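You operate a simulated robot arm through the tools that you are given. There is no shell and no other tool. Be economical: measure what you need, move in short steps, check, and stop when the job is done.

You run a simulated two-armed robot. Do the job below in one go: nothing can be reset, and whatever is moved stays where it is left.

JOB
Reload the carton former: red label carton out, white label carton clamped in.
Fine: slide the grey knob fully back first; the old carton goes in the green tray; the brown knob clamps. The former slides, so hold it for both knobs.

It is judged by the outcome, as a careful person would: the job done as asked, and still so three seconds after it is handed in. It fails if anything else is knocked over, pushed out of place, dropped, spilled or broken.

ROBOT AND FRAMES
Two 7-joint arms with two-finger parallel grippers on one trunk, on a base that drives. Base frame: it is fixed to the floor where the robot stands at the start and does not move with it; the origin is under the middle of the robot, x ahead of it, y to its left, z up. Units: m, degrees, N and s.
The left shoulder is at the start at [0.06, 0.143, 0.926], the right one opposite. Places, roughly: slide with the grey knob [0.6, 0, 1]; good [0.5, -0.5, 0.9]; nest of the carton former [0.6, -0.1, 0.9]; lever with the brown knob [0.5, 0, 0.9]; winder lever with the red knob [1.2, -0.8, 1]; crank of the winder [1.2, -0.7, 1.1]; blue button of the winder [1.2, -0.7, 1.2]; lever with the green knob [1.3, -0.4, 0.9]; slide with the white knob [1.2, -0.5, 1]; black dial [1.2, -0.6, 0.9]; lever with the yellow knob [1.3, 0.2, 0.9]; pump handle [1.2, 0.3, 1]; filter slide [1.2, 0.5, 1]; ring of the filter box [1.3, 0.6, 1]; white button of the tag reader [1, 0.8, 1]; slide with the blue knob [0.9, 0.7, 1]. Payload 1.57 kg a hand.
Tool frame (each hand has its own): the origin (TCP) lies between the finger pads and is the grasp point; the fingertips stand 0.03 m ahead of it; z points along the fingers, y is the line along which they close. Largest opening 0.11 m; finger width 0.024, thickness 0.012; the body of the gripper, 0.048 by 0.112 m, starts 0.078 m behind the TCP.
Orientation is told as [roll, pitch, yaw] about the base's x, y, z axes, in that order, counted from this pose: with the fingers straight down and closing along the base's y, the tool's x points along the base's -x, its y along +y and its z along -z.

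CONTROLS
- The arms move only by the tool apply_moves. It takes "left_motion", "right_motion" or both (then of equal length, played together; a hand with none holds still); each is a list of rows, each an object of numbers (a shift or turn left out is 0, a gripper value left out holds the last): "wx", "wy", "wz": the turn, a rotation vector about the tool's x, y, z in degrees; "tx", "ty", "tz": the shift along the tool's x, y, z in mm; "jaw": the closure, from 0 (fully open) to 1 (shut). In form: [{"wx": .., "wy": .., "wz": .., "tx": .., "ty": .., "tz": .., "jaw": ..}, ...]. A call has 1 to 10 rows; each row shifts and turns the commanded pose from where the row before left it, along the tool's axes as they then stand. Each row takes 0.2 s and may step no farther than 0.05 m and 8.6 degrees from the row before; otherwise, or with a gripper value out of range, the whole call is refused. Where a pose cannot be reached the arm comes as near as it can. A force on the tool above 80 N (or 10 N above the force at the start of the call, whichever is more), or a blocked arm, ends the call early, and 0.2 s more pass. Each finger travels about 0.045 m/s and halts on what it meets, pressing with about 24 N; the grip force reading is that of the motor and also rises with nothing between the fingers. The clock runs only during rows and for 0.2 s after the last one: add rows that do not move to give the fingers time. The reply holds the time, the measured pose of the TCP, the force on the tool along the base axes, the opening and the grip force, in the units named above and with some noise.
- Cameras (640 x 400 px; columns grow to the right, rows downward): "scene" is now at [0.0438, -0.0275, 1.5405]; the picture's right is [-0.34, -0.94, 0.00], its down [-0.68, 0.24, -0.69] and it looks along [0.65, -0.23, -0.72] (base axes); focal length 271 px, centre (320, 200). "left" rides on the left gripper at [0.07, -0.016, -0.141] in its tool frame; the picture's right is [0.23, 0.97, 0.00], its down [-0.85, 0.20, -0.48] and it looks along [-0.47, 0.11, 0.88] (tool axes); focal length 222 px, centre (320, 200). "right" rides on the right gripper at [0.07, 0.016, -0.141] in its tool frame; the picture's right is [-0.23, 0.97, 0.00], its down [-0.86, -0.20, -0.48] and it looks along [-0.47, -0.11, 0.88] (tool axes); focal length 222 px, centre (320, 200). There is no depth. A picture from a camera that has moved, and an enlarged one, comes with that camera's place and axes in the base frame and with its lens.
- get_image(camera): a new picture of that camera. The clock stands still meanwhile.
- raise_lower(by): slides the trunk up (or, below 0, down) by that many m; the arms and the scene camera ride with it, the base frame stays. It gives what a move gives, with no picture.
- steer(legs): drives the robot by 1 to 6 legs, each [ahead, left, turn to the left] in m, m and degrees, along the robot's own axes; the way and the turn of a leg run together, so that a leg with both is an arc; at most 1.5 m and 180 degrees a leg. The arms and the cameras ride along, it lands a little off, and it stops where it bumps. It gives what a move gives.
- aim_head(pan, tilt): turns the head with the scene camera to pan (to the left, within 86 degrees either way) and tilt (down, from -29 to 69), counted from straight ahead of the robot. It gives what a move gives.
- inspect(camera, box): a new picture of the part [left, top, right, bottom] of that camera's present view, enlarged. The clock stands still meanwhile.
- hand_in(): hands the job in; it is judged then, once.

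Work in short steps. Places have to be worked out from the pictures, the camera data and where the tool is seen: move nearer, look again, correct. Check each grasp and each placing, and mend what went wrong. You have 120 turns and 108 pictures in all, those below and enlarged ones among them. Open the grippers and draw the arms clear of the work before you hand the job in, unless the task says otherwise; then end with one line.

The tools are called after ">>>" as a command line: name --argument value ..., lists and objects as JSON in quotes. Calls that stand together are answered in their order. apply_moves: Moves the arms, as the interface text tells. Its arguments: {"type":"object","properties":{"left_motion":{"type":"array"},"right_motion":{"type":"array"}},"required":[]} The other tools are called the same way: raise_lower (by) slides the trunk up or down; steer (legs) drives the base; aim_head (pan, tilt) turns the head that bears the scene camera; get_image (camera) takes a picture; inspect (camera, box) takes an enlarged picture of a part of a camera's view; hand_in () hands the job in.

At the start:

```text
time: 0.0
left_position: [0.4883, 0.0888, 1.0006]
left_tcp_rot: [0.0, -0.1, 0.0]
left_wrist_force: [-0.4, -0.5, 0.9]
left_width: 0.1101
left_grip_force: 0.1
right_position: [0.4624, -0.2477, 0.999]
right_tcp_rot: [0.0, 0.1, 0.0]
right_wrist_force: [0.2, -0.5, 0.3]
right_width: 0.1099
right_grip_force: 0.1
trunk travel left (down, up): [-0.525, 0.065]
robot x, y, heading: [0.0002, 0.0002, -0.1]
head pan, tilt: [-19.8, 46.2]
```

scene: 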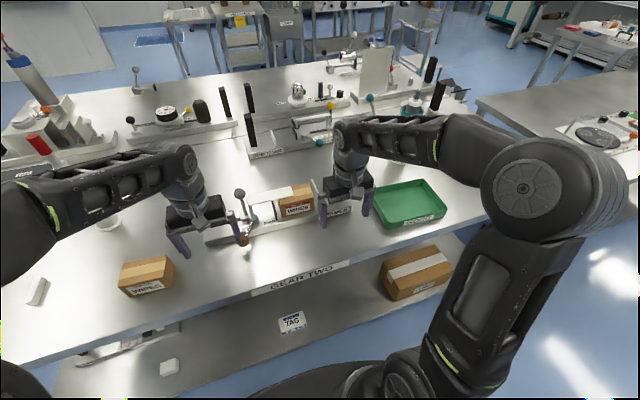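
right: 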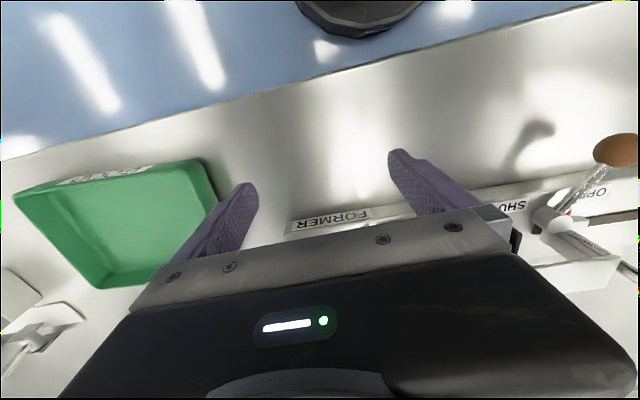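
left: 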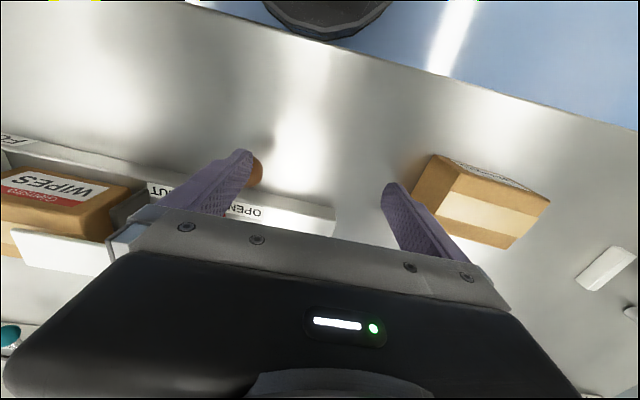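

The former lies between the hands; a carton with the white label ("WIPES") seems to be at the left, and another on the lower shelf. I take an enlarged look at each.

>>> inspect --camera "scene" --box '[180, 150, 380, 275]'

>>> inspect --camera "scene" --box '[80, 230, 280, 355]'

>>> inspect --camera "scene" --box '[320, 170, 480, 320]'

```text
3.20 times, centred on (280, 212) of scene
camera zoom: at [0.0438, -0.0275, 1.5405], right [-0.34, -0.94, 0.0], down [-0.68, 0.24, -0.69], along [0.65, -0.23, -0.72], focal length 867 px, centre (448, 160)
```

zoom: 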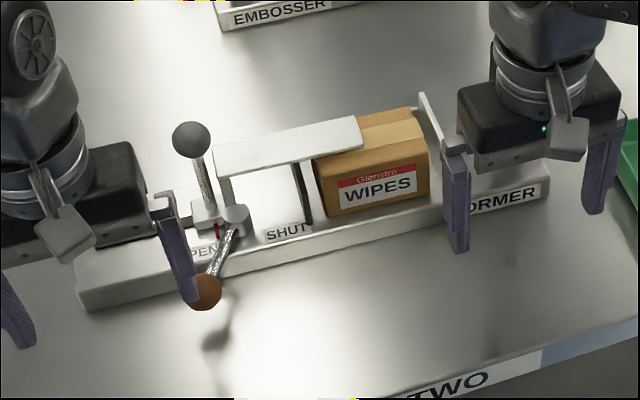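

```text
3.20 times, centred on (180, 292) of scene
camera zoom: at [0.0438, -0.0275, 1.5405], right [-0.34, -0.94, 0.0], down [-0.68, 0.24, -0.69], along [0.65, -0.23, -0.72], focal length 867 px, centre (768, -96)
```

zoom: 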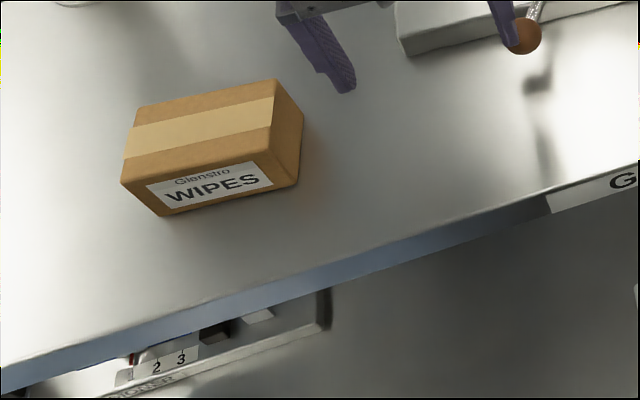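

```text
2.67 times, centred on (400, 245) of scene
camera zoom: at [0.0438, -0.0275, 1.5405], right [-0.34, -0.94, 0.0], down [-0.68, 0.24, -0.69], along [0.65, -0.23, -0.72], focal length 722 px, centre (107, 80)
```

zoom: 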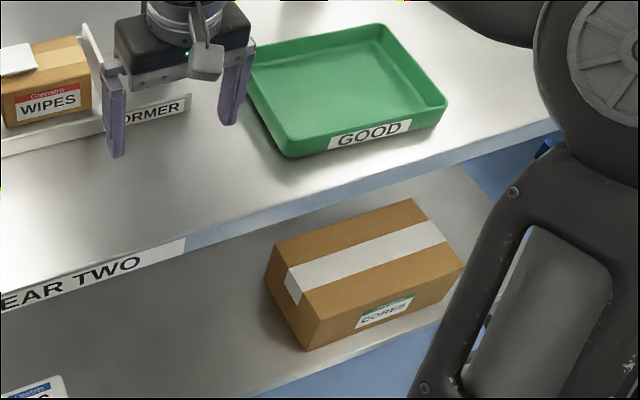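

The red-label carton sits in the former under a white cover attached to the grey knob. The white-label one is on the table to the left. I raise both hands and move them apart to see more clearly.

>>> apply_moves --left_motion '[{"tz": -40, "tx": 10}, {"tz": -40, "tx": 20}, {"tz": -40, "tx": 20}, {"tz": 0, "tx": 20}]' --right_motion '[{"tz": -40}, {"tz": -40, "ty": -40}, {"tz": -20, "ty": -40}, {"ty": -30}]'

>>> get_image --camera "left"

>>> get_image --camera "right"

>>> inspect --camera "scene" --box '[200, 150, 360, 250]'

```text
refused: row 2 steps farther than a row can; nothing moved
```

```text
101 pictures are left
camera left: at [0.4188, 0.074, 1.1425], right [-0.23, 0.97, 0.0], down [0.85, 0.2, 0.48], along [0.47, 0.11, -0.88], focal length 222 px, centre (320, 200)
```

left: 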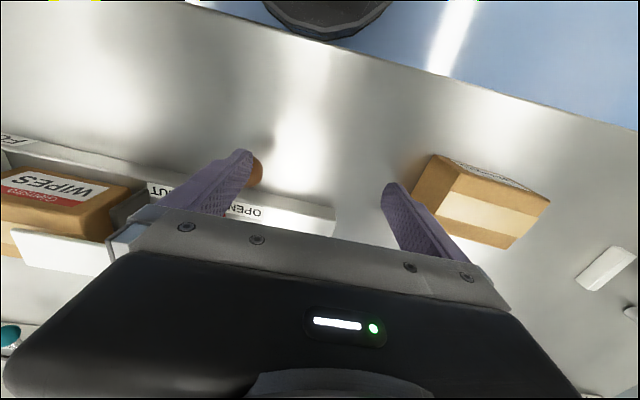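

```text
100 pictures are left
camera right: at [0.3925, -0.2305, 1.1419], right [0.23, 0.97, 0.0], down [0.86, -0.2, 0.48], along [0.47, -0.11, -0.88], focal length 222 px, centre (320, 200)
```

right: 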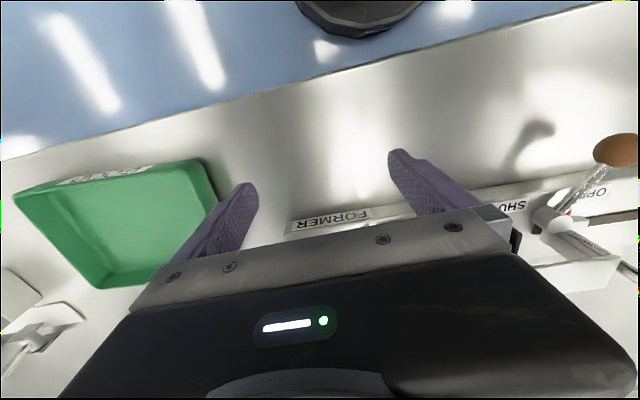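

```text
4.00 times, centred on (280, 200) of scene
camera zoom: at [0.0438, -0.0275, 1.5405], right [-0.34, -0.94, 0.0], down [-0.68, 0.24, -0.69], along [0.65, -0.23, -0.72], focal length 1083 px, centre (480, 200)
```

zoom: 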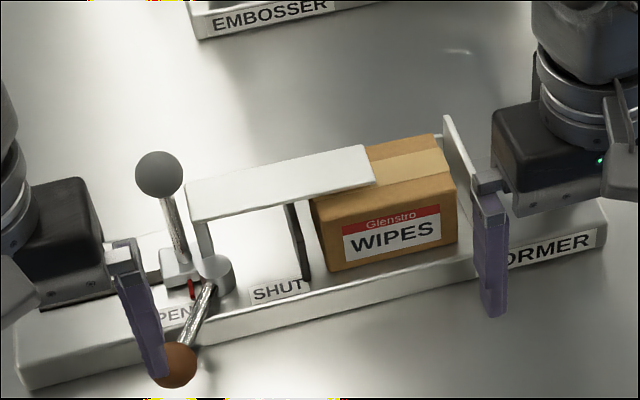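

The step was too long; retry with smaller rows.

>>> apply_moves --left_motion '[{"tz": -40, "tx": 10}, {"tz": -40, "tx": 20}, {"tz": -40, "tx": 20}, {"ty": 30, "tx": 20}]' --right_motion '[{"tz": -40}, {"tz": -35, "ty": -30}, {"tz": -20, "ty": -40}, {"ty": -40}]'

>>> get_image --camera "left"

>>> get_image --camera "right"

>>> inspect --camera "scene" --box '[200, 150, 360, 250]'

```text
time: 1.0
left_position: [0.4148, 0.1172, 1.1206]
left_tcp_rot: [-0.2, 0.1, -0.8]
left_wrist_force: [0.1, 4.8, 1.7]
left_width: 0.11
left_grip_force: 0.0
left hand out of reach, approached as far as the arm can: row 3
right_position: [0.4628, -0.3554, 1.095]
right_tcp_rot: [0.0, -0.1, 0.0]
right_wrist_force: [-0.4, 0.4, -0.1]
right_width: 0.1099
right_grip_force: 0.1
trunk travel left (down, up): [-0.525, 0.065]
robot x, y, heading: [-0.0011, 0.0002, -0.1]
head pan, tilt: [-19.8, 46.2]
```

```text
98 pictures are left
camera left: at [0.345, 0.1017, 1.264], right [-0.21, 0.98, 0.0], down [0.86, 0.19, 0.48], along [0.47, 0.1, -0.88], focal length 222 px, centre (320, 200)
```

left: 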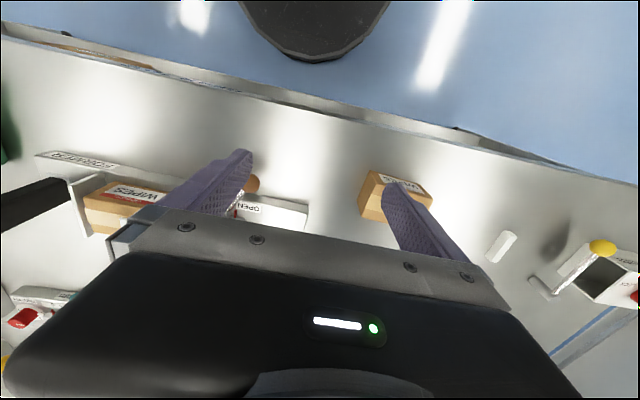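

```text
97 pictures are left
camera right: at [0.3921, -0.3383, 1.237], right [0.23, 0.97, 0.0], down [0.85, -0.2, 0.48], along [0.47, -0.11, -0.88], focal length 222 px, centre (320, 200)
```

right: 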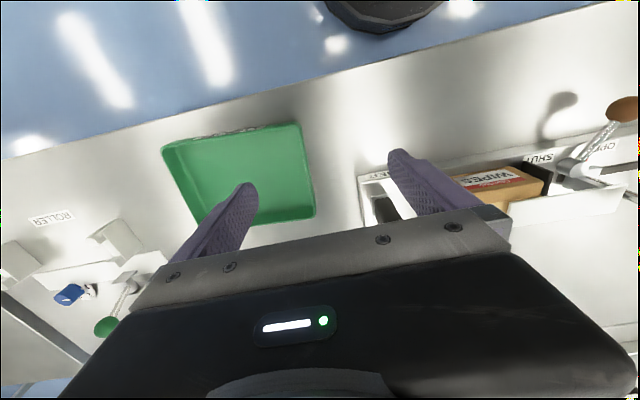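

```text
4.00 times, centred on (280, 200) of scene
camera zoom: at [0.0415, -0.0258, 1.5407], right [-0.34, -0.94, 0.0], down [-0.68, 0.24, -0.69], along [0.65, -0.24, -0.72], focal length 1083 px, centre (480, 200)
```

zoom: 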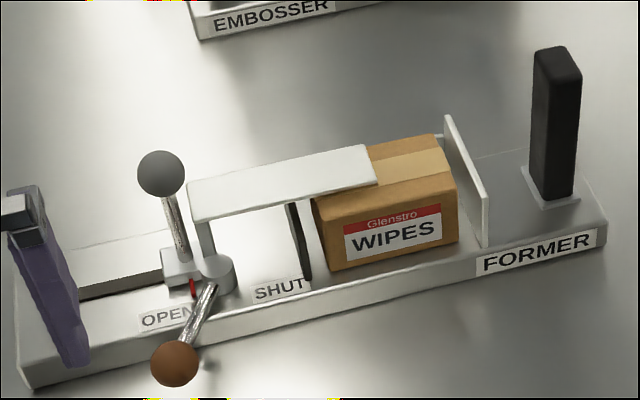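

Estimates: brown knob about (0.51, 0.02, 0.94), and a black hold handle about (0.59, -0.285), topping out at z≈1.055. Both are at the edge of reach, so I raise the trunk and look down to see how far the base may drive forward.

>>> raise_lower --by 0.06

>>> aim_head --pan 0 --tilt 69

>>> get_image --camera "scene"

```text
time: 2.0
left_position: [0.4182, 0.1197, 1.1822]
left_tcp_rot: [0.1, 0.0, 0.1]
left_wrist_force: [0.8, 0.3, 0.1]
left_width: 0.1102
left_grip_force: 0.1
right_position: [0.4646, -0.3568, 1.1537]
right_tcp_rot: [0.0, 0.0, 0.1]
right_wrist_force: [0.5, 1.0, 0.0]
right_width: 0.11
right_grip_force: 0.0
trunk travel left (down, up): [-0.585, 0.005]
robot x, y, heading: [-0.0005, 0.0001, -0.3]
head pan, tilt: [-19.8, 46.2]
```

```text
time: 2.9
left_position: [0.4191, 0.119, 1.1817]
left_tcp_rot: [0.0, -0.1, 0.0]
left_wrist_force: [0.1, -0.2, 0.2]
left_width: 0.1101
left_grip_force: 0.2
right_position: [0.464, -0.3549, 1.1526]
right_tcp_rot: [-0.1, 0.0, 0.0]
right_wrist_force: [1.1, -0.3, 0.3]
right_width: 0.1101
right_grip_force: 0.1
trunk travel left (down, up): [-0.585, 0.005]
robot x, y, heading: [0.0002, 0.0016, -0.1]
head pan, tilt: [0.0, 68.8]
```

```text
95 pictures are left
camera scene: at [0.0242, -0.0003, 1.5733], right [0.0, -1.0, 0.0], down [-0.93, 0.0, -0.36], along [0.36, 0.0, -0.93], focal length 271 px, centre (320, 200)
```

scene: 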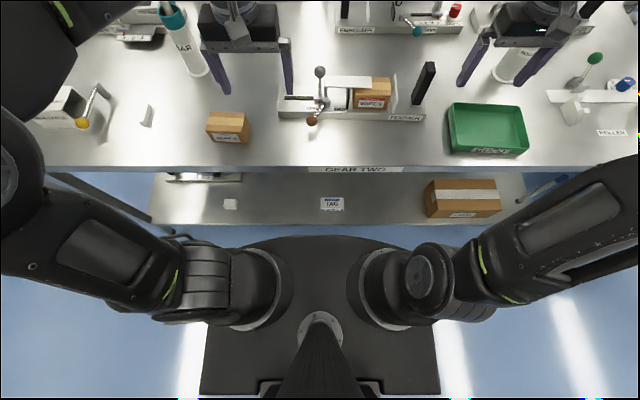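

The gap to the shelf appears around 5 cm. I drive 4 cm ahead.

>>> steer --legs '[[0.04, 0, 0]]'

>>> get_image --camera "scene"

```text
time: 3.7
left_position: [0.4604, 0.1187, 1.1815]
left_tcp_rot: [0.0, -0.1, 0.1]
left_wrist_force: [-0.1, -0.2, 0.2]
left_width: 0.1096
left_grip_force: 0.1
right_position: [0.507, -0.3569, 1.1516]
right_tcp_rot: [0.0, 0.1, 0.0]
right_wrist_force: [1.1, 0.2, 0.1]
right_width: 0.11
right_grip_force: 0.1
trunk travel left (down, up): [-0.585, 0.005]
robot x, y, heading: [0.0407, 0.0014, 0.1]
head pan, tilt: [0.0, 68.8]
```

```text
94 pictures are left
camera scene: at [0.068, -0.0003, 1.5732], right [0.0, -1.0, 0.0], down [-0.93, 0.0, -0.36], along [0.36, 0.0, -0.93], focal length 271 px, centre (320, 200)
```

scene: 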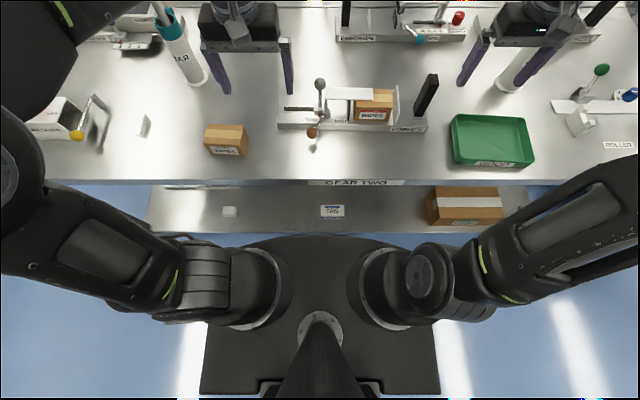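

There still seems to be a margin; I drive 3.5 cm more and then try the reach.

>>> steer --legs '[[0.035, 0, 0]]'

>>> aim_head --pan 0 --tilt 50

>>> inspect --camera "scene" --box '[200, 130, 440, 280]'

```text
time: 4.6
left_position: [0.498, 0.1199, 1.1807]
left_tcp_rot: [0.0, 0.0, 0.0]
left_wrist_force: [0.3, -0.1, -0.9]
left_width: 0.1103
left_grip_force: 0.0
right_position: [0.5414, -0.3563, 1.1516]
right_tcp_rot: [0.0, 0.1, 0.1]
right_wrist_force: [0.4, -0.1, 0.0]
right_width: 0.1098
right_grip_force: 0.0
trunk travel left (down, up): [-0.585, 0.005]
robot x, y, heading: [0.0755, -0.0001, 0.1]
head pan, tilt: [0.0, 68.8]
```

```text
time: 5.4
left_position: [0.4946, 0.1202, 1.1808]
left_tcp_rot: [0.0, 0.0, 0.0]
left_wrist_force: [0.7, 0.2, 0.6]
left_width: 0.1101
left_grip_force: 0.0
right_position: [0.5406, -0.3565, 1.1533]
right_tcp_rot: [0.0, 0.1, 0.0]
right_wrist_force: [-0.4, 0.2, 0.3]
right_width: 0.1099
right_grip_force: 0.0
trunk travel left (down, up): [-0.585, 0.005]
robot x, y, heading: [0.0746, 0.0002, -0.3]
head pan, tilt: [0.0, 50.0]
```

```text
2.67 times, centred on (320, 205) of scene
camera zoom: at [0.121, -0.0002, 1.5952], right [0.0, -1.0, 0.0], down [-0.77, 0.0, -0.64], along [0.64, 0.0, -0.77], focal length 722 px, centre (320, 187)
```

zoom: 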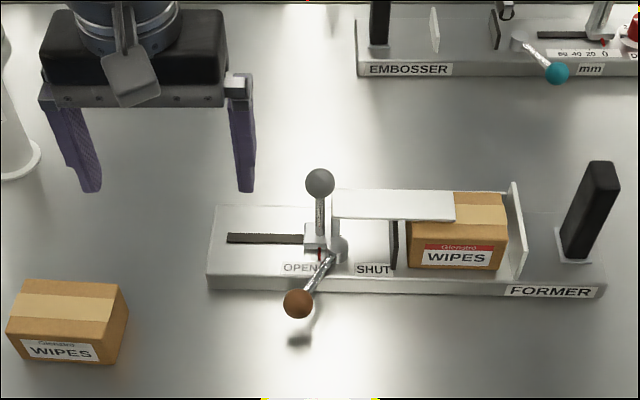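

Handle now estimated at (0.587, -0.282), z 0.92–1.05. I bring the right hand above it (staying above) and look.

>>> apply_moves --right_motion '[{"tx": -23, "ty": 37}, {"tx": -23, "ty": 37}, {}]'

>>> get_image --camera "right"

>>> get_image --camera "scene"

```text
time: 6.2
left_position: [0.4935, 0.1192, 1.1812]
left_tcp_rot: [0.0, -0.2, 0.0]
left_wrist_force: [0.0, -0.6, -0.7]
left_width: 0.11
left_grip_force: 0.2
right_position: [0.5853, -0.2842, 1.1529]
right_tcp_rot: [0.1, 0.0, 0.0]
right_wrist_force: [0.0, 0.2, 0.7]
right_width: 0.1099
right_grip_force: 0.0
trunk travel left (down, up): [-0.585, 0.005]
robot x, y, heading: [0.0779, -0.0009, 0.1]
head pan, tilt: [0.0, 50.0]
```

```text
92 pictures are left
camera right: at [0.5148, -0.2663, 1.2948], right [0.23, 0.97, 0.0], down [0.86, -0.2, 0.48], along [0.47, -0.11, -0.88], focal length 222 px, centre (320, 200)
```

right: 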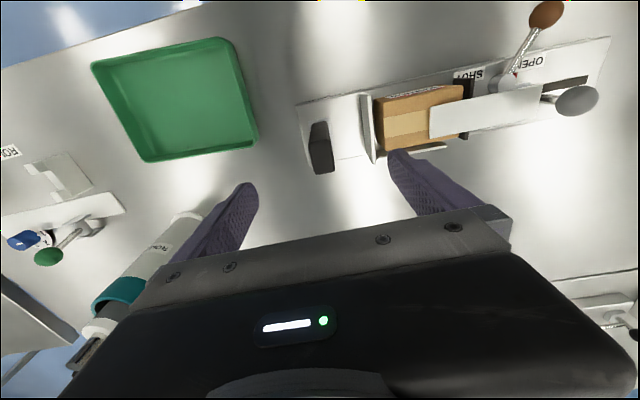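

```text
91 pictures are left
camera scene: at [0.1207, -0.0011, 1.5953], right [0.0, -1.0, 0.0], down [-0.77, 0.0, -0.64], along [0.64, 0.0, -0.77], focal length 271 px, centre (320, 200)
```

scene: 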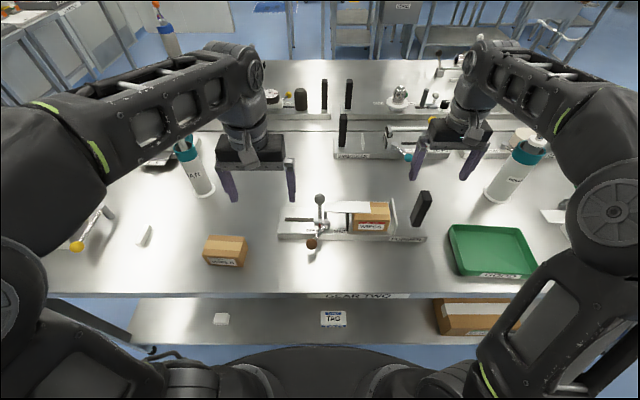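

Both views put the handle at about (0.584, -0.282), directly between the right fingers. I descend to z≈1.01 around it, still open.

>>> apply_moves --right_motion '[{"tz": 48, "ty": 2}, {"tz": 48}, {"tz": 46}, {}]'

>>> get_image --camera "right"

>>> inspect --camera "scene" --box '[260, 120, 500, 270]'

```text
time: 7.2
left_position: [0.4917, 0.121, 1.181]
left_tcp_rot: [0.0, -0.3, 0.0]
left_wrist_force: [-0.7, 0.3, 0.9]
left_width: 0.11
left_grip_force: 0.0
right_position: [0.5857, -0.2807, 1.0142]
right_tcp_rot: [0.1, -0.4, 0.0]
right_wrist_force: [-4.9, -2.4, 34.9]
right_width: 0.1084
right_grip_force: 0.0
trunk travel left (down, up): [-0.585, 0.005]
robot x, y, heading: [0.0778, 0.001, -0.1]
head pan, tilt: [0.0, 50.0]
```

```text
90 pictures are left
camera right: at [0.5146, -0.263, 1.1562], right [0.23, 0.97, 0.0], down [0.85, -0.2, 0.48], along [0.47, -0.11, -0.87], focal length 222 px, centre (320, 200)
```

right: 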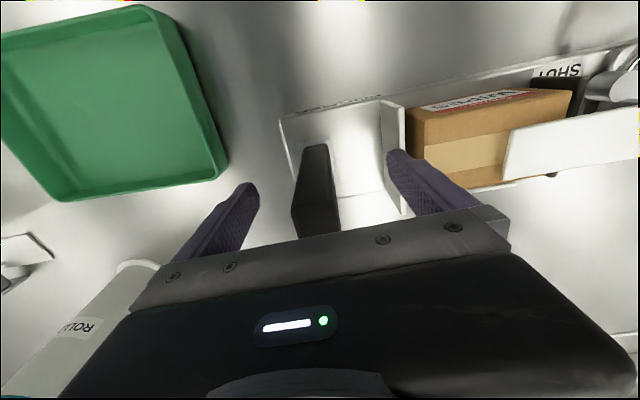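

```text
2.67 times, centred on (380, 195) of scene
camera zoom: at [0.1176, 0.0009, 1.596], right [0.0, -1.0, 0.0], down [-0.76, 0.0, -0.64], along [0.64, 0.0, -0.76], focal length 722 px, centre (160, 213)
```

zoom: 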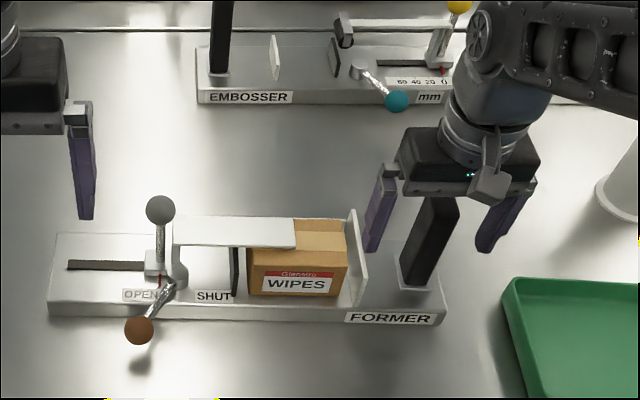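

An upward force of 35 N: the palm is on the handle top or a finger is on the end plate. I lift 30 mm, narrow the jaws, lower 22 mm, then check.

>>> apply_moves --right_motion '[{"tz": -30}, {"jaw": 0.4}, {}, {"jaw": 0.4}, {"tz": 11}, {"tz": 11}, {}]'

>>> get_image --camera "right"

>>> inspect --camera "scene" --box '[300, 130, 460, 250]'

```text
time: 8.8
left_position: [0.4939, 0.1189, 1.1805]
left_tcp_rot: [0.0, -0.1, -0.1]
left_wrist_force: [-0.3, 0.2, -0.5]
left_width: 0.1099
left_grip_force: 0.0
right_position: [0.585, -0.2806, 1.0184]
right_tcp_rot: [0.0, 0.0, 0.0]
right_wrist_force: [-0.7, 0.8, 0.7]
right_width: 0.0659
right_grip_force: 0.1
trunk travel left (down, up): [-0.585, 0.005]
robot x, y, heading: [0.0766, 0.0012, 0.0]
head pan, tilt: [0.0, 50.0]
```

```text
88 pictures are left
camera right: at [0.5158, -0.2632, 1.1604], right [0.23, 0.97, 0.0], down [0.86, -0.2, 0.48], along [0.47, -0.11, -0.88], focal length 222 px, centre (320, 200)
```

right: 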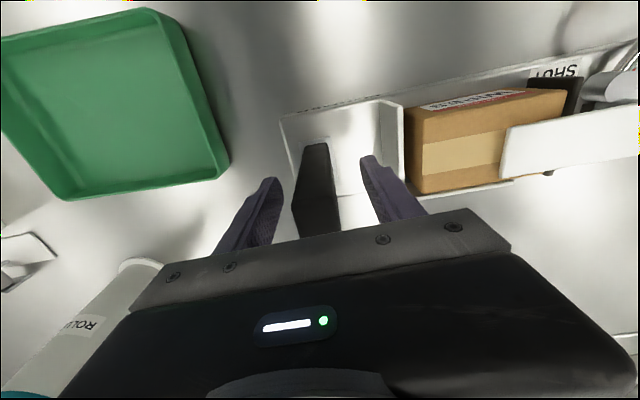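

```text
3.33 times, centred on (380, 190) of scene
camera zoom: at [0.1209, -0.0002, 1.5952], right [0.0, -1.0, 0.0], down [-0.77, 0.0, -0.64], along [0.64, 0.0, -0.77], focal length 903 px, centre (120, 233)
```

zoom: 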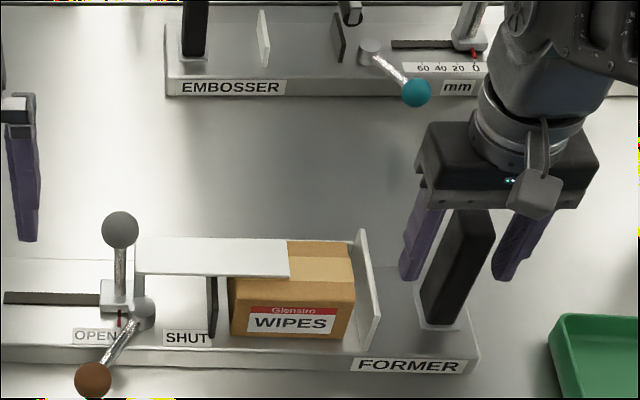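

No force now and the handle is centred. Close the right hand on it.

>>> apply_moves --right_motion '[{"jaw": 0.7}, {"jaw": 0.85}, {"jaw": 1.0}, {}, {}]'

>>> inspect --camera "scene" --box '[260, 120, 500, 270]'

```text
time: 10.0
left_position: [0.4946, 0.1201, 1.1814]
left_tcp_rot: [0.0, -0.1, 0.0]
left_wrist_force: [0.1, 0.2, 1.3]
left_width: 0.1101
left_grip_force: 0.1
right_position: [0.586, -0.2813, 1.018]
right_tcp_rot: [0.0, 0.0, 0.0]
right_wrist_force: [0.0, -3.6, 1.0]
right_width: 0.0265
right_grip_force: 24.4
trunk travel left (down, up): [-0.585, 0.005]
robot x, y, heading: [0.0769, 0.0038, -0.1]
head pan, tilt: [0.0, 50.0]
```

```text
2.67 times, centred on (380, 195) of scene
camera zoom: at [0.121, -0.0007, 1.5952], right [0.0, -1.0, 0.0], down [-0.77, 0.0, -0.64], along [0.64, 0.0, -0.77], focal length 722 px, centre (160, 213)
```

zoom: 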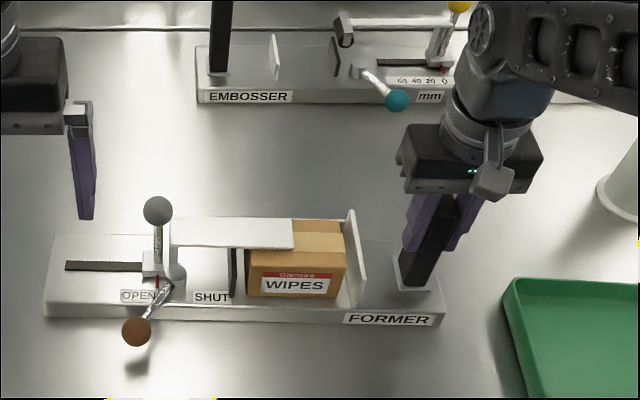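

The handle is firmly held (26 mm). The grey knob triangulates to about (0.600, 0.002, 1.025). I bring the left hand above it with the jaws part closed.

>>> apply_moves --left_motion '[{"tx": -26, "ty": -29, "jaw": 0.4}, {"tx": -27, "ty": -29}, {"tx": -27, "ty": -29, "tz": 15}, {"tx": -26, "ty": -30, "tz": 20}, {}]'

>>> get_image --camera "left"

>>> inspect --camera "scene" --box '[240, 100, 400, 250]'

```text
time: 11.2
left_position: [0.5739, 0.0328, 1.1469]
left_tcp_rot: [-0.1, -0.1, 0.0]
left_wrist_force: [0.0, 0.6, 1.0]
left_width: 0.0662
left_grip_force: 0.0
left hand out of reach, approached as far as the arm can: row 2
right_position: [0.5859, -0.2799, 1.0183]
right_tcp_rot: [0.0, 0.0, 0.0]
right_wrist_force: [0.2, 1.3, -0.1]
right_width: 0.0263
right_grip_force: 23.9
trunk travel left (down, up): [-0.585, 0.005]
robot x, y, heading: [0.0756, 0.0018, -0.3]
head pan, tilt: [0.0, 50.0]
```

```text
85 pictures are left
camera left: at [0.5041, 0.0165, 1.2883], right [-0.23, 0.97, 0.0], down [0.85, 0.2, 0.48], along [0.47, 0.11, -0.88], focal length 222 px, centre (320, 200)
```

left: 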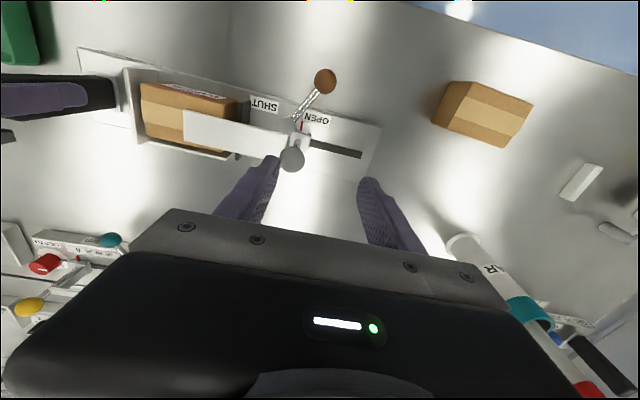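

```text
2.67 times, centred on (320, 175) of scene
camera zoom: at [0.1211, 0.0, 1.5952], right [0.0, -1.0, 0.0], down [-0.77, 0.0, -0.64], along [0.64, 0.0, -0.77], focal length 722 px, centre (320, 267)
```

zoom: 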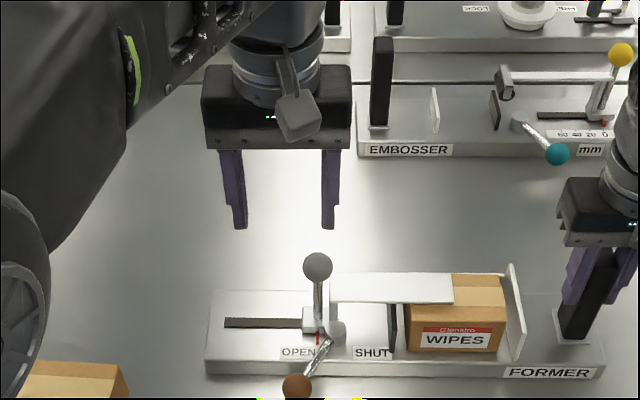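

The left arm stopped short at (0.574, 0.033), a limit at that height. The knob is confirmed at (0.598, 0.003). I lower to z 1.09 (tips still above the knob) and see whether the reach improves.

>>> apply_moves --left_motion '[{"tz": 28}, {"tz": 28}, {}]'

```text
time: 12.0
left_position: [0.5738, 0.0319, 1.0881]
left_tcp_rot: [0.0, -0.1, 0.0]
left_wrist_force: [0.2, -1.1, 0.8]
left_width: 0.0658
left_grip_force: 0.1
right_position: [0.5864, -0.2802, 1.0179]
right_tcp_rot: [0.0, 0.0, 0.1]
right_wrist_force: [0.8, 1.8, 0.5]
right_width: 0.0264
right_grip_force: 23.4
trunk travel left (down, up): [-0.585, 0.005]
robot x, y, heading: [0.0729, -0.0018, -0.1]
head pan, tilt: [0.0, 50.0]
```

>>> apply_moves --left_motion '[{"tx": -12, "ty": -15}, {"tx": -12, "ty": -14}, {}]'

>>> inspect --camera "scene" --box '[240, 100, 400, 250]'

>>> get_image --camera "left"

```text
time: 12.8
left_position: [0.597, 0.0034, 1.0893]
left_tcp_rot: [0.0, 0.0, -0.1]
left_wrist_force: [-0.2, 0.2, -0.4]
left_width: 0.0659
left_grip_force: 0.2
right_position: [0.5858, -0.2796, 1.0186]
right_tcp_rot: [0.0, 0.0, 0.0]
right_wrist_force: [0.7, 2.1, -0.2]
right_width: 0.0261
right_grip_force: 24.0
trunk travel left (down, up): [-0.585, 0.005]
robot x, y, heading: [0.0781, 0.0025, -0.2]
head pan, tilt: [0.0, 50.0]
```

```text
2.67 times, centred on (320, 175) of scene
camera zoom: at [0.1211, -0.0001, 1.5952], right [0.0, -1.0, 0.0], down [-0.77, 0.0, -0.64], along [0.64, 0.0, -0.77], focal length 722 px, centre (320, 267)
```

zoom: 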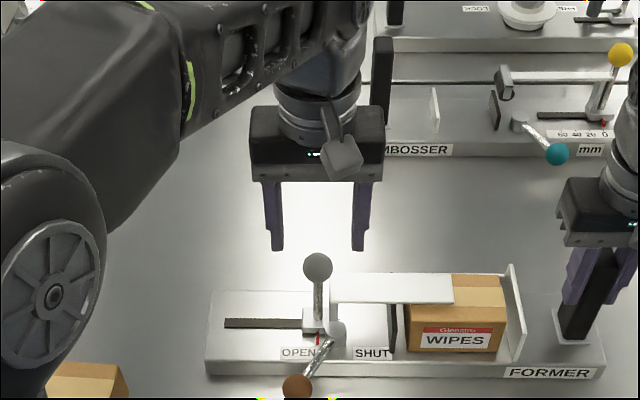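

```text
82 pictures are left
camera left: at [0.5267, -0.0134, 1.2324], right [-0.23, 0.97, 0.0], down [0.85, 0.2, 0.48], along [0.47, 0.11, -0.88], focal length 222 px, centre (320, 200)
```

left: 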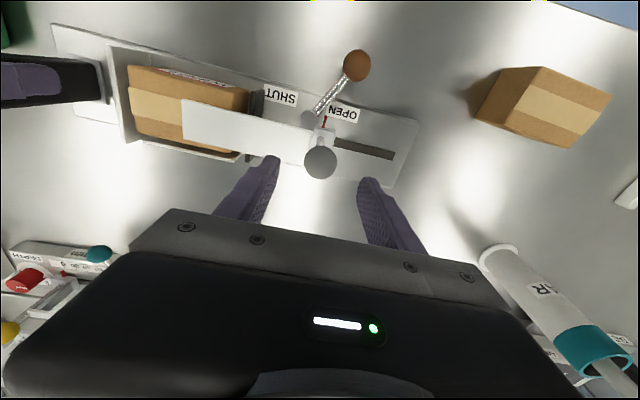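

Knob is centred under the open fingers; the cover top is at about z 0.996. I descend to TCP z 1.04 (tips 1.01) and close on the ball.

>>> apply_moves --left_motion '[{"tz": 25}, {"tz": 24}, {}, {"jaw": 0.7}, {"jaw": 0.9}, {"jaw": 1.0}, {}]'

>>> inspect --camera "scene" --box '[240, 120, 440, 270]'

```text
time: 14.4
left_position: [0.5986, 0.0029, 1.0399]
left_tcp_rot: [0.2, 0.0, 0.0]
left_wrist_force: [-0.5, 3.3, 0.4]
left_width: 0.0312
left_grip_force: 23.8
right_position: [0.5866, -0.2809, 1.0185]
right_tcp_rot: [0.0, 0.1, 0.0]
right_wrist_force: [-0.4, -0.2, 0.6]
right_width: 0.0261
right_grip_force: 23.7
trunk travel left (down, up): [-0.585, 0.005]
robot x, y, heading: [0.0767, 0.0015, -0.1]
head pan, tilt: [0.0, 50.0]
```

```text
2.67 times, centred on (340, 195) of scene
camera zoom: at [0.1211, 0.0001, 1.5952], right [0.0, -1.0, 0.0], down [-0.77, 0.0, -0.64], along [0.64, 0.0, -0.77], focal length 722 px, centre (267, 213)
```

zoom: 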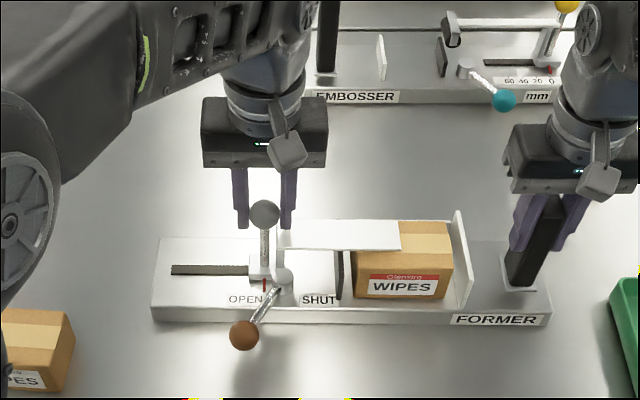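

The knob is gripped (31 mm). I slide it along +y slowly.

>>> apply_moves --left_motion '[{"ty": 12}, {"ty": 12}, {"ty": 12}, {"ty": 12}, {"ty": 12}, {}]'

>>> inspect --camera "scene" --box '[240, 120, 440, 270]'

```text
time: 15.8
left_position: [0.5975, 0.0622, 1.0412]
left_tcp_rot: [0.0, -0.1, 0.1]
left_wrist_force: [-0.6, -6.8, 0.3]
left_width: 0.0314
left_grip_force: 24.4
right_position: [0.5865, -0.2794, 1.0183]
right_tcp_rot: [0.0, 0.0, 0.0]
right_wrist_force: [0.1, 10.2, 2.6]
right_width: 0.0263
right_grip_force: 24.1
trunk travel left (down, up): [-0.585, 0.005]
robot x, y, heading: [0.0769, -0.0003, 0.3]
head pan, tilt: [0.0, 50.0]
```

```text
2.67 times, centred on (340, 195) of scene
camera zoom: at [0.1216, 0.0002, 1.5952], right [0.0, -1.0, 0.0], down [-0.77, 0.0, -0.64], along [0.64, 0.0, -0.77], focal length 722 px, centre (267, 213)
```

zoom: 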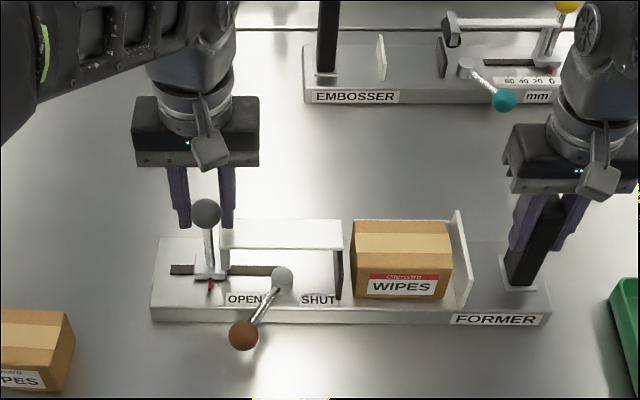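

It slides; the cover now clears the carton. About 25 mm of slot is left; I go on gently to the stop.

>>> apply_moves --left_motion '[{"ty": 6}, {"ty": 6}, {"ty": 5}, {}]'

>>> inspect --camera "scene" --box '[240, 150, 400, 250]'

```text
time: 16.8
left_position: [0.5973, 0.0797, 1.0416]
left_tcp_rot: [0.0, -0.1, 0.1]
left_wrist_force: [-0.9, -6.0, -0.3]
left_width: 0.0313
left_grip_force: 23.9
right_position: [0.5863, -0.2799, 1.0192]
right_tcp_rot: [0.0, 0.0, 0.1]
right_wrist_force: [1.6, 9.3, 3.9]
right_width: 0.026
right_grip_force: 24.3
trunk travel left (down, up): [-0.585, 0.005]
robot x, y, heading: [0.0719, 0.0027, -0.1]
head pan, tilt: [0.0, 50.0]
```

```text
4.00 times, centred on (320, 200) of scene
camera zoom: at [0.1214, 0.0004, 1.5952], right [0.0, -1.0, 0.0], down [-0.77, 0.0, -0.64], along [0.64, 0.0, -0.77], focal length 1083 px, centre (320, 200)
```

zoom: 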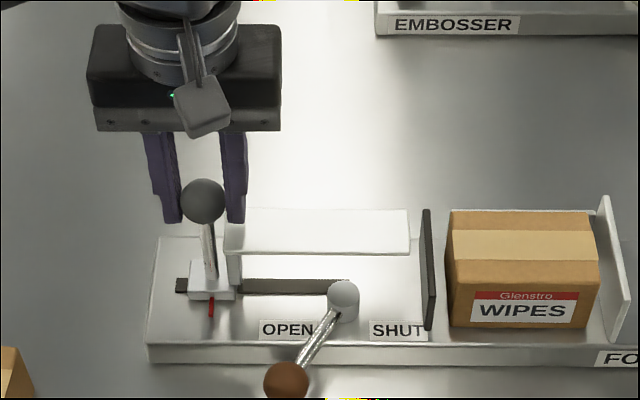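

About 10 mm of slot remains; go on in small steps.

>>> apply_moves --left_motion '[{"ty": 4}, {"ty": 4}, {"ty": 4}, {}]'

>>> inspect --camera "scene" --box '[240, 150, 400, 250]'

```text
time: 17.8
left_position: [0.5969, 0.0919, 1.041]
left_tcp_rot: [0.0, 0.0, 0.0]
left_wrist_force: [-1.7, -7.1, -0.8]
left_width: 0.0314
left_grip_force: 24.2
right_position: [0.5854, -0.2801, 1.0186]
right_tcp_rot: [-0.1, 0.1, 0.0]
right_wrist_force: [1.3, 10.0, 3.9]
right_width: 0.0262
right_grip_force: 23.8
trunk travel left (down, up): [-0.585, 0.005]
robot x, y, heading: [0.0766, -0.0001, -0.0]
head pan, tilt: [0.0, 50.0]
```

```text
4.00 times, centred on (320, 200) of scene
camera zoom: at [0.1215, 0.0004, 1.5952], right [0.0, -1.0, 0.0], down [-0.77, 0.0, -0.64], along [0.64, 0.0, -0.77], focal length 1083 px, centre (320, 200)
```

zoom: 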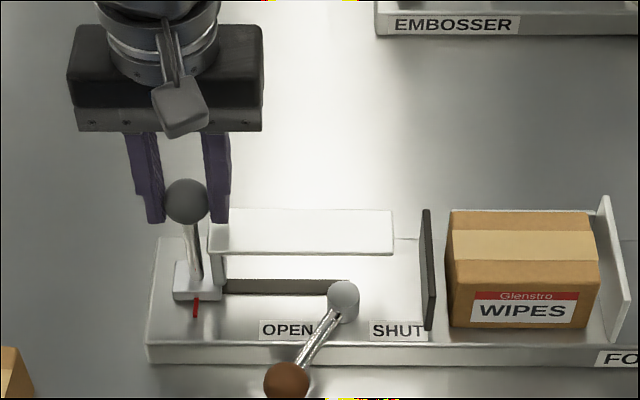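

Still moving; the slot is now covered. I push a little more to feel the stop.

>>> apply_moves --left_motion '[{"ty": 3}, {"ty": 3}, {"ty": 2}, {}]'

>>> inspect --camera "scene" --box '[240, 150, 400, 250]'

```text
time: 18.8
left_position: [0.5967, 0.0948, 1.0414]
left_tcp_rot: [-0.3, 0.0, -0.1]
left_wrist_force: [-1.7, -28.1, 0.1]
left_width: 0.0312
left_grip_force: 24.2
right_position: [0.5876, -0.2781, 1.0193]
right_tcp_rot: [0.2, 0.0, 0.2]
right_wrist_force: [1.6, 25.9, 4.2]
right_width: 0.026
right_grip_force: 23.8
trunk travel left (down, up): [-0.585, 0.005]
robot x, y, heading: [0.076, 0.0005, -0.2]
head pan, tilt: [0.0, 50.0]
```

```text
4.00 times, centred on (320, 200) of scene
camera zoom: at [0.1214, -0.0003, 1.5952], right [0.0, -1.0, 0.0], down [-0.77, 0.0, -0.64], along [0.64, 0.0, -0.77], focal length 1083 px, centre (320, 200)
```

zoom: 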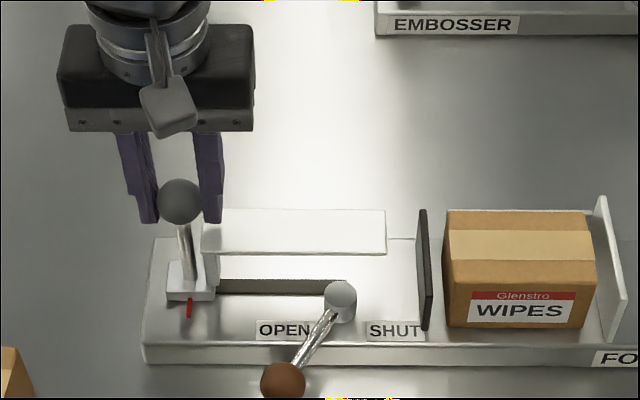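

The stop is reached (28 N, rail end). I ease off, open the left hand and lift it off the knob.

>>> apply_moves --left_motion '[{"ty": -2}, {"jaw": 0.8}, {"jaw": 0.5}, {"jaw": 0.4}, {}, {"tz": -40}, {"tz": -40}, {}]'

>>> get_image --camera "left"

>>> inspect --camera "scene" --box '[240, 130, 440, 255]'

```text
time: 20.6
left_position: [0.5961, 0.0938, 1.123]
left_tcp_rot: [0.2, 0.0, -0.1]
left_wrist_force: [-1.2, 0.4, 0.2]
left_width: 0.0663
left_grip_force: 0.1
right_position: [0.5867, -0.2821, 1.0181]
right_tcp_rot: [0.0, 0.0, 0.0]
right_wrist_force: [-0.7, -4.8, 2.6]
right_width: 0.0262
right_grip_force: 24.0
trunk travel left (down, up): [-0.585, 0.005]
robot x, y, heading: [0.0737, 0.0042, -0.0]
head pan, tilt: [0.0, 50.0]
```

```text
76 pictures are left
camera left: at [0.5252, 0.0792, 1.265], right [-0.23, 0.97, 0.0], down [0.85, 0.2, 0.48], along [0.47, 0.11, -0.88], focal length 222 px, centre (320, 200)
```

left: 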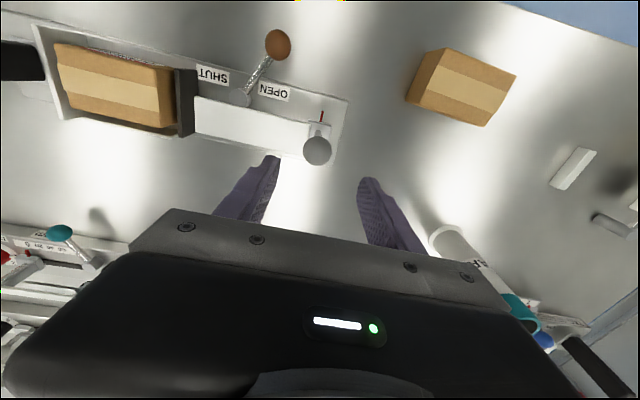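

```text
3.20 times, centred on (340, 192) of scene
camera zoom: at [0.1207, -0.0009, 1.5952], right [0.0, -1.0, 0.0], down [-0.77, 0.0, -0.64], along [0.64, 0.0, -0.77], focal length 867 px, centre (256, 224)
```

zoom: 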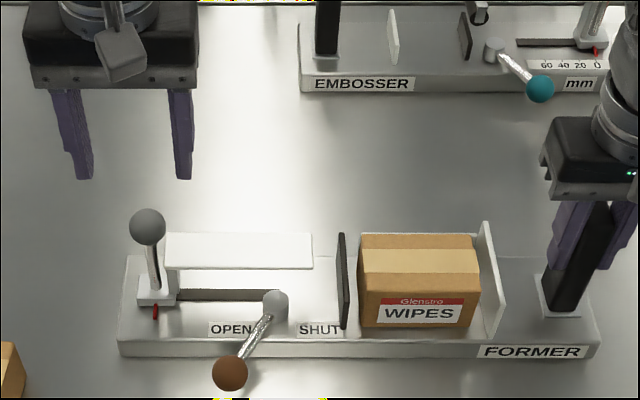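

The slide is fully back and the lever is at OPEN. The red carton is about (0.590, -0.149), 0.11 along y and 0.066 in x, top at z≈0.975, so it must be gripped along x. I release the handle, lift the right hand, and move the left hand clear over the table.

>>> apply_moves --right_motion '[{"jaw": 0.8}, {"jaw": 0.5}, {"jaw": 0.4}, {"jaw": 0.4}, {"tz": -40}, {"tz": -40}, {"tz": -45}, {}]' --left_motion '[{}, {}, {}, {}, {"ty": 40, "tx": 20}, {"ty": 40, "tx": 20}, {"ty": 40, "tx": 20}, {}]'

```text
time: 22.4
left_position: [0.5381, 0.2146, 1.1226]
left_tcp_rot: [0.1, 0.0, 0.0]
left_wrist_force: [0.2, 0.6, 0.9]
left_width: 0.0659
left_grip_force: 0.2
right_position: [0.5879, -0.2829, 1.1419]
right_tcp_rot: [0.1, 0.1, 0.0]
right_wrist_force: [1.2, 0.3, -0.5]
right_width: 0.0661
right_grip_force: 0.1
trunk travel left (down, up): [-0.585, 0.005]
robot x, y, heading: [0.0779, 0.0035, -0.0]
head pan, tilt: [0.0, 50.0]
```

Now turn the right hand by about 85° about its axis, above everything.

>>> apply_moves --right_motion '[{"wz": 8.5, "jaw": 0.0}, {"wz": 8.5}, {"wz": 8.5}, {"wz": 8.5}, {"wz": 8.5}, {"wz": 8.5}, {"wz": 8.5}, {"wz": 8.5}, {"wz": 8.5}, {"wz": 8.5}]'

>>> get_image --camera "scene"

```text
time: 24.6
left_position: [0.5362, 0.2151, 1.1224]
left_tcp_rot: [0.0, -0.2, -0.1]
left_wrist_force: [0.8, 0.3, -0.4]
left_width: 0.0659
left_grip_force: 0.1
right_position: [0.5855, -0.2823, 1.1438]
right_tcp_rot: [0.0, 0.0, -85.1]
right_wrist_force: [0.3, -0.4, 0.4]
right_width: 0.1099
right_grip_force: 0.0
trunk travel left (down, up): [-0.585, 0.005]
robot x, y, heading: [0.0771, -0.0012, -0.1]
head pan, tilt: [0.0, 50.0]
```

```text
74 pictures are left
camera scene: at [0.121, -0.0001, 1.5952], right [0.0, -1.0, 0.0], down [-0.77, 0.0, -0.64], along [0.64, 0.0, -0.77], focal length 271 px, centre (320, 200)
```

scene: 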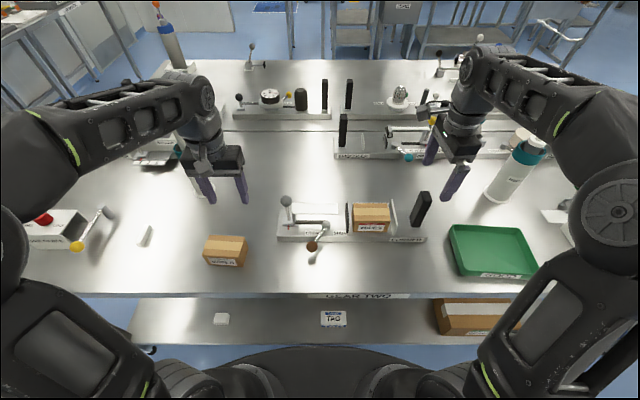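

Pose reads yaw -85. I finish the turn and move over the red carton at (0.590, -0.149).

>>> apply_moves --right_motion '[{"wz": 5.4}, {"tx": 33, "ty": 1}, {"tx": 33, "ty": 1}, {"tx": 33, "ty": 1}, {"tx": 33, "ty": 1}, {}]'

>>> get_image --camera "right"

>>> inspect --camera "scene" --box '[300, 100, 460, 250]'

```text
time: 26.0
left_position: [0.5377, 0.2157, 1.1237]
left_tcp_rot: [0.0, -0.1, 0.0]
left_wrist_force: [0.3, 0.1, -0.4]
left_width: 0.0658
left_grip_force: 0.1
right_position: [0.5907, -0.1505, 1.1453]
right_tcp_rot: [0.0, 0.0, -90.4]
right_wrist_force: [0.6, -0.1, 0.0]
right_width: 0.1099
right_grip_force: 0.0
trunk travel left (down, up): [-0.585, 0.005]
robot x, y, heading: [0.0726, 0.0003, -0.2]
head pan, tilt: [0.0, 50.0]
```

```text
73 pictures are left
camera right: at [0.6075, -0.0795, 1.2858], right [0.97, -0.23, 0.0], down [-0.21, -0.85, 0.48], along [-0.11, -0.46, -0.88], focal length 222 px, centre (320, 200)
```

right: 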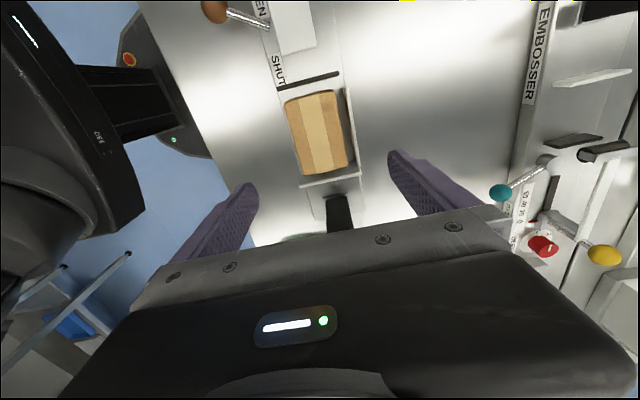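

```text
2.67 times, centred on (380, 175) of scene
camera zoom: at [0.1208, -0.0006, 1.5952], right [0.0, -1.0, 0.0], down [-0.77, 0.0, -0.64], along [0.64, 0.0, -0.77], focal length 722 px, centre (160, 267)
```

zoom: 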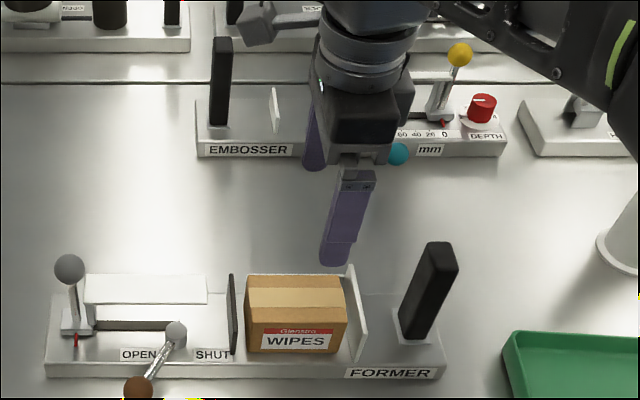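

Carton centre is about (0.589, -0.146), with slight yaw. I correct and come down to z 1.03, then check alignment.

>>> apply_moves --right_motion '[{"wz": 1.4, "tx": 4, "ty": -2, "tz": 40}, {"tz": 40}, {"tz": 35}, {}]'

>>> get_image --camera "right"

>>> inspect --camera "scene" --box '[300, 120, 460, 250]'

```text
time: 27.0
left_position: [0.5364, 0.2147, 1.1237]
left_tcp_rot: [0.0, -0.2, 0.0]
left_wrist_force: [1.4, 0.3, -0.2]
left_width: 0.0661
left_grip_force: 0.1
right_position: [0.5895, -0.1453, 1.0286]
right_tcp_rot: [0.0, -0.1, -91.9]
right_wrist_force: [0.0, 0.1, 0.5]
right_width: 0.1102
right_grip_force: 0.0
trunk travel left (down, up): [-0.585, 0.005]
robot x, y, heading: [0.0768, 0.0021, -0.2]
head pan, tilt: [0.0, 50.0]
```

```text
71 pictures are left
camera right: at [0.6076, -0.0749, 1.1712], right [0.97, -0.26, 0.0], down [-0.23, -0.85, 0.48], along [-0.12, -0.46, -0.88], focal length 222 px, centre (320, 200)
```

right: 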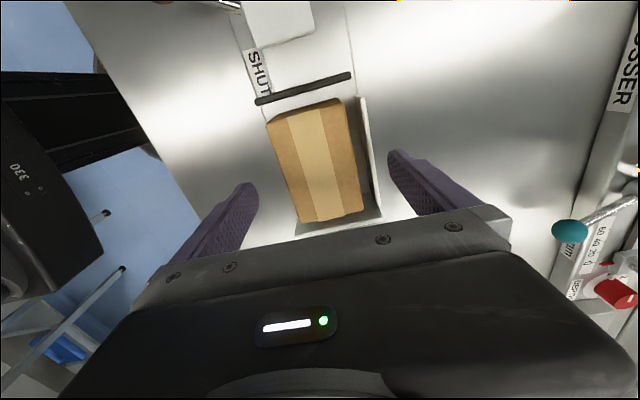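

```text
3.08 times, centred on (380, 185) of scene
camera zoom: at [0.1208, -0.0002, 1.5953], right [0.0, -1.0, 0.0], down [-0.77, 0.0, -0.64], along [0.64, 0.0, -0.77], focal length 833 px, centre (135, 246)
```

zoom: 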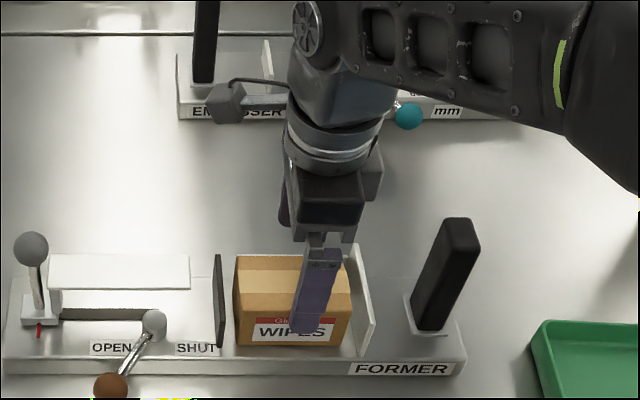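

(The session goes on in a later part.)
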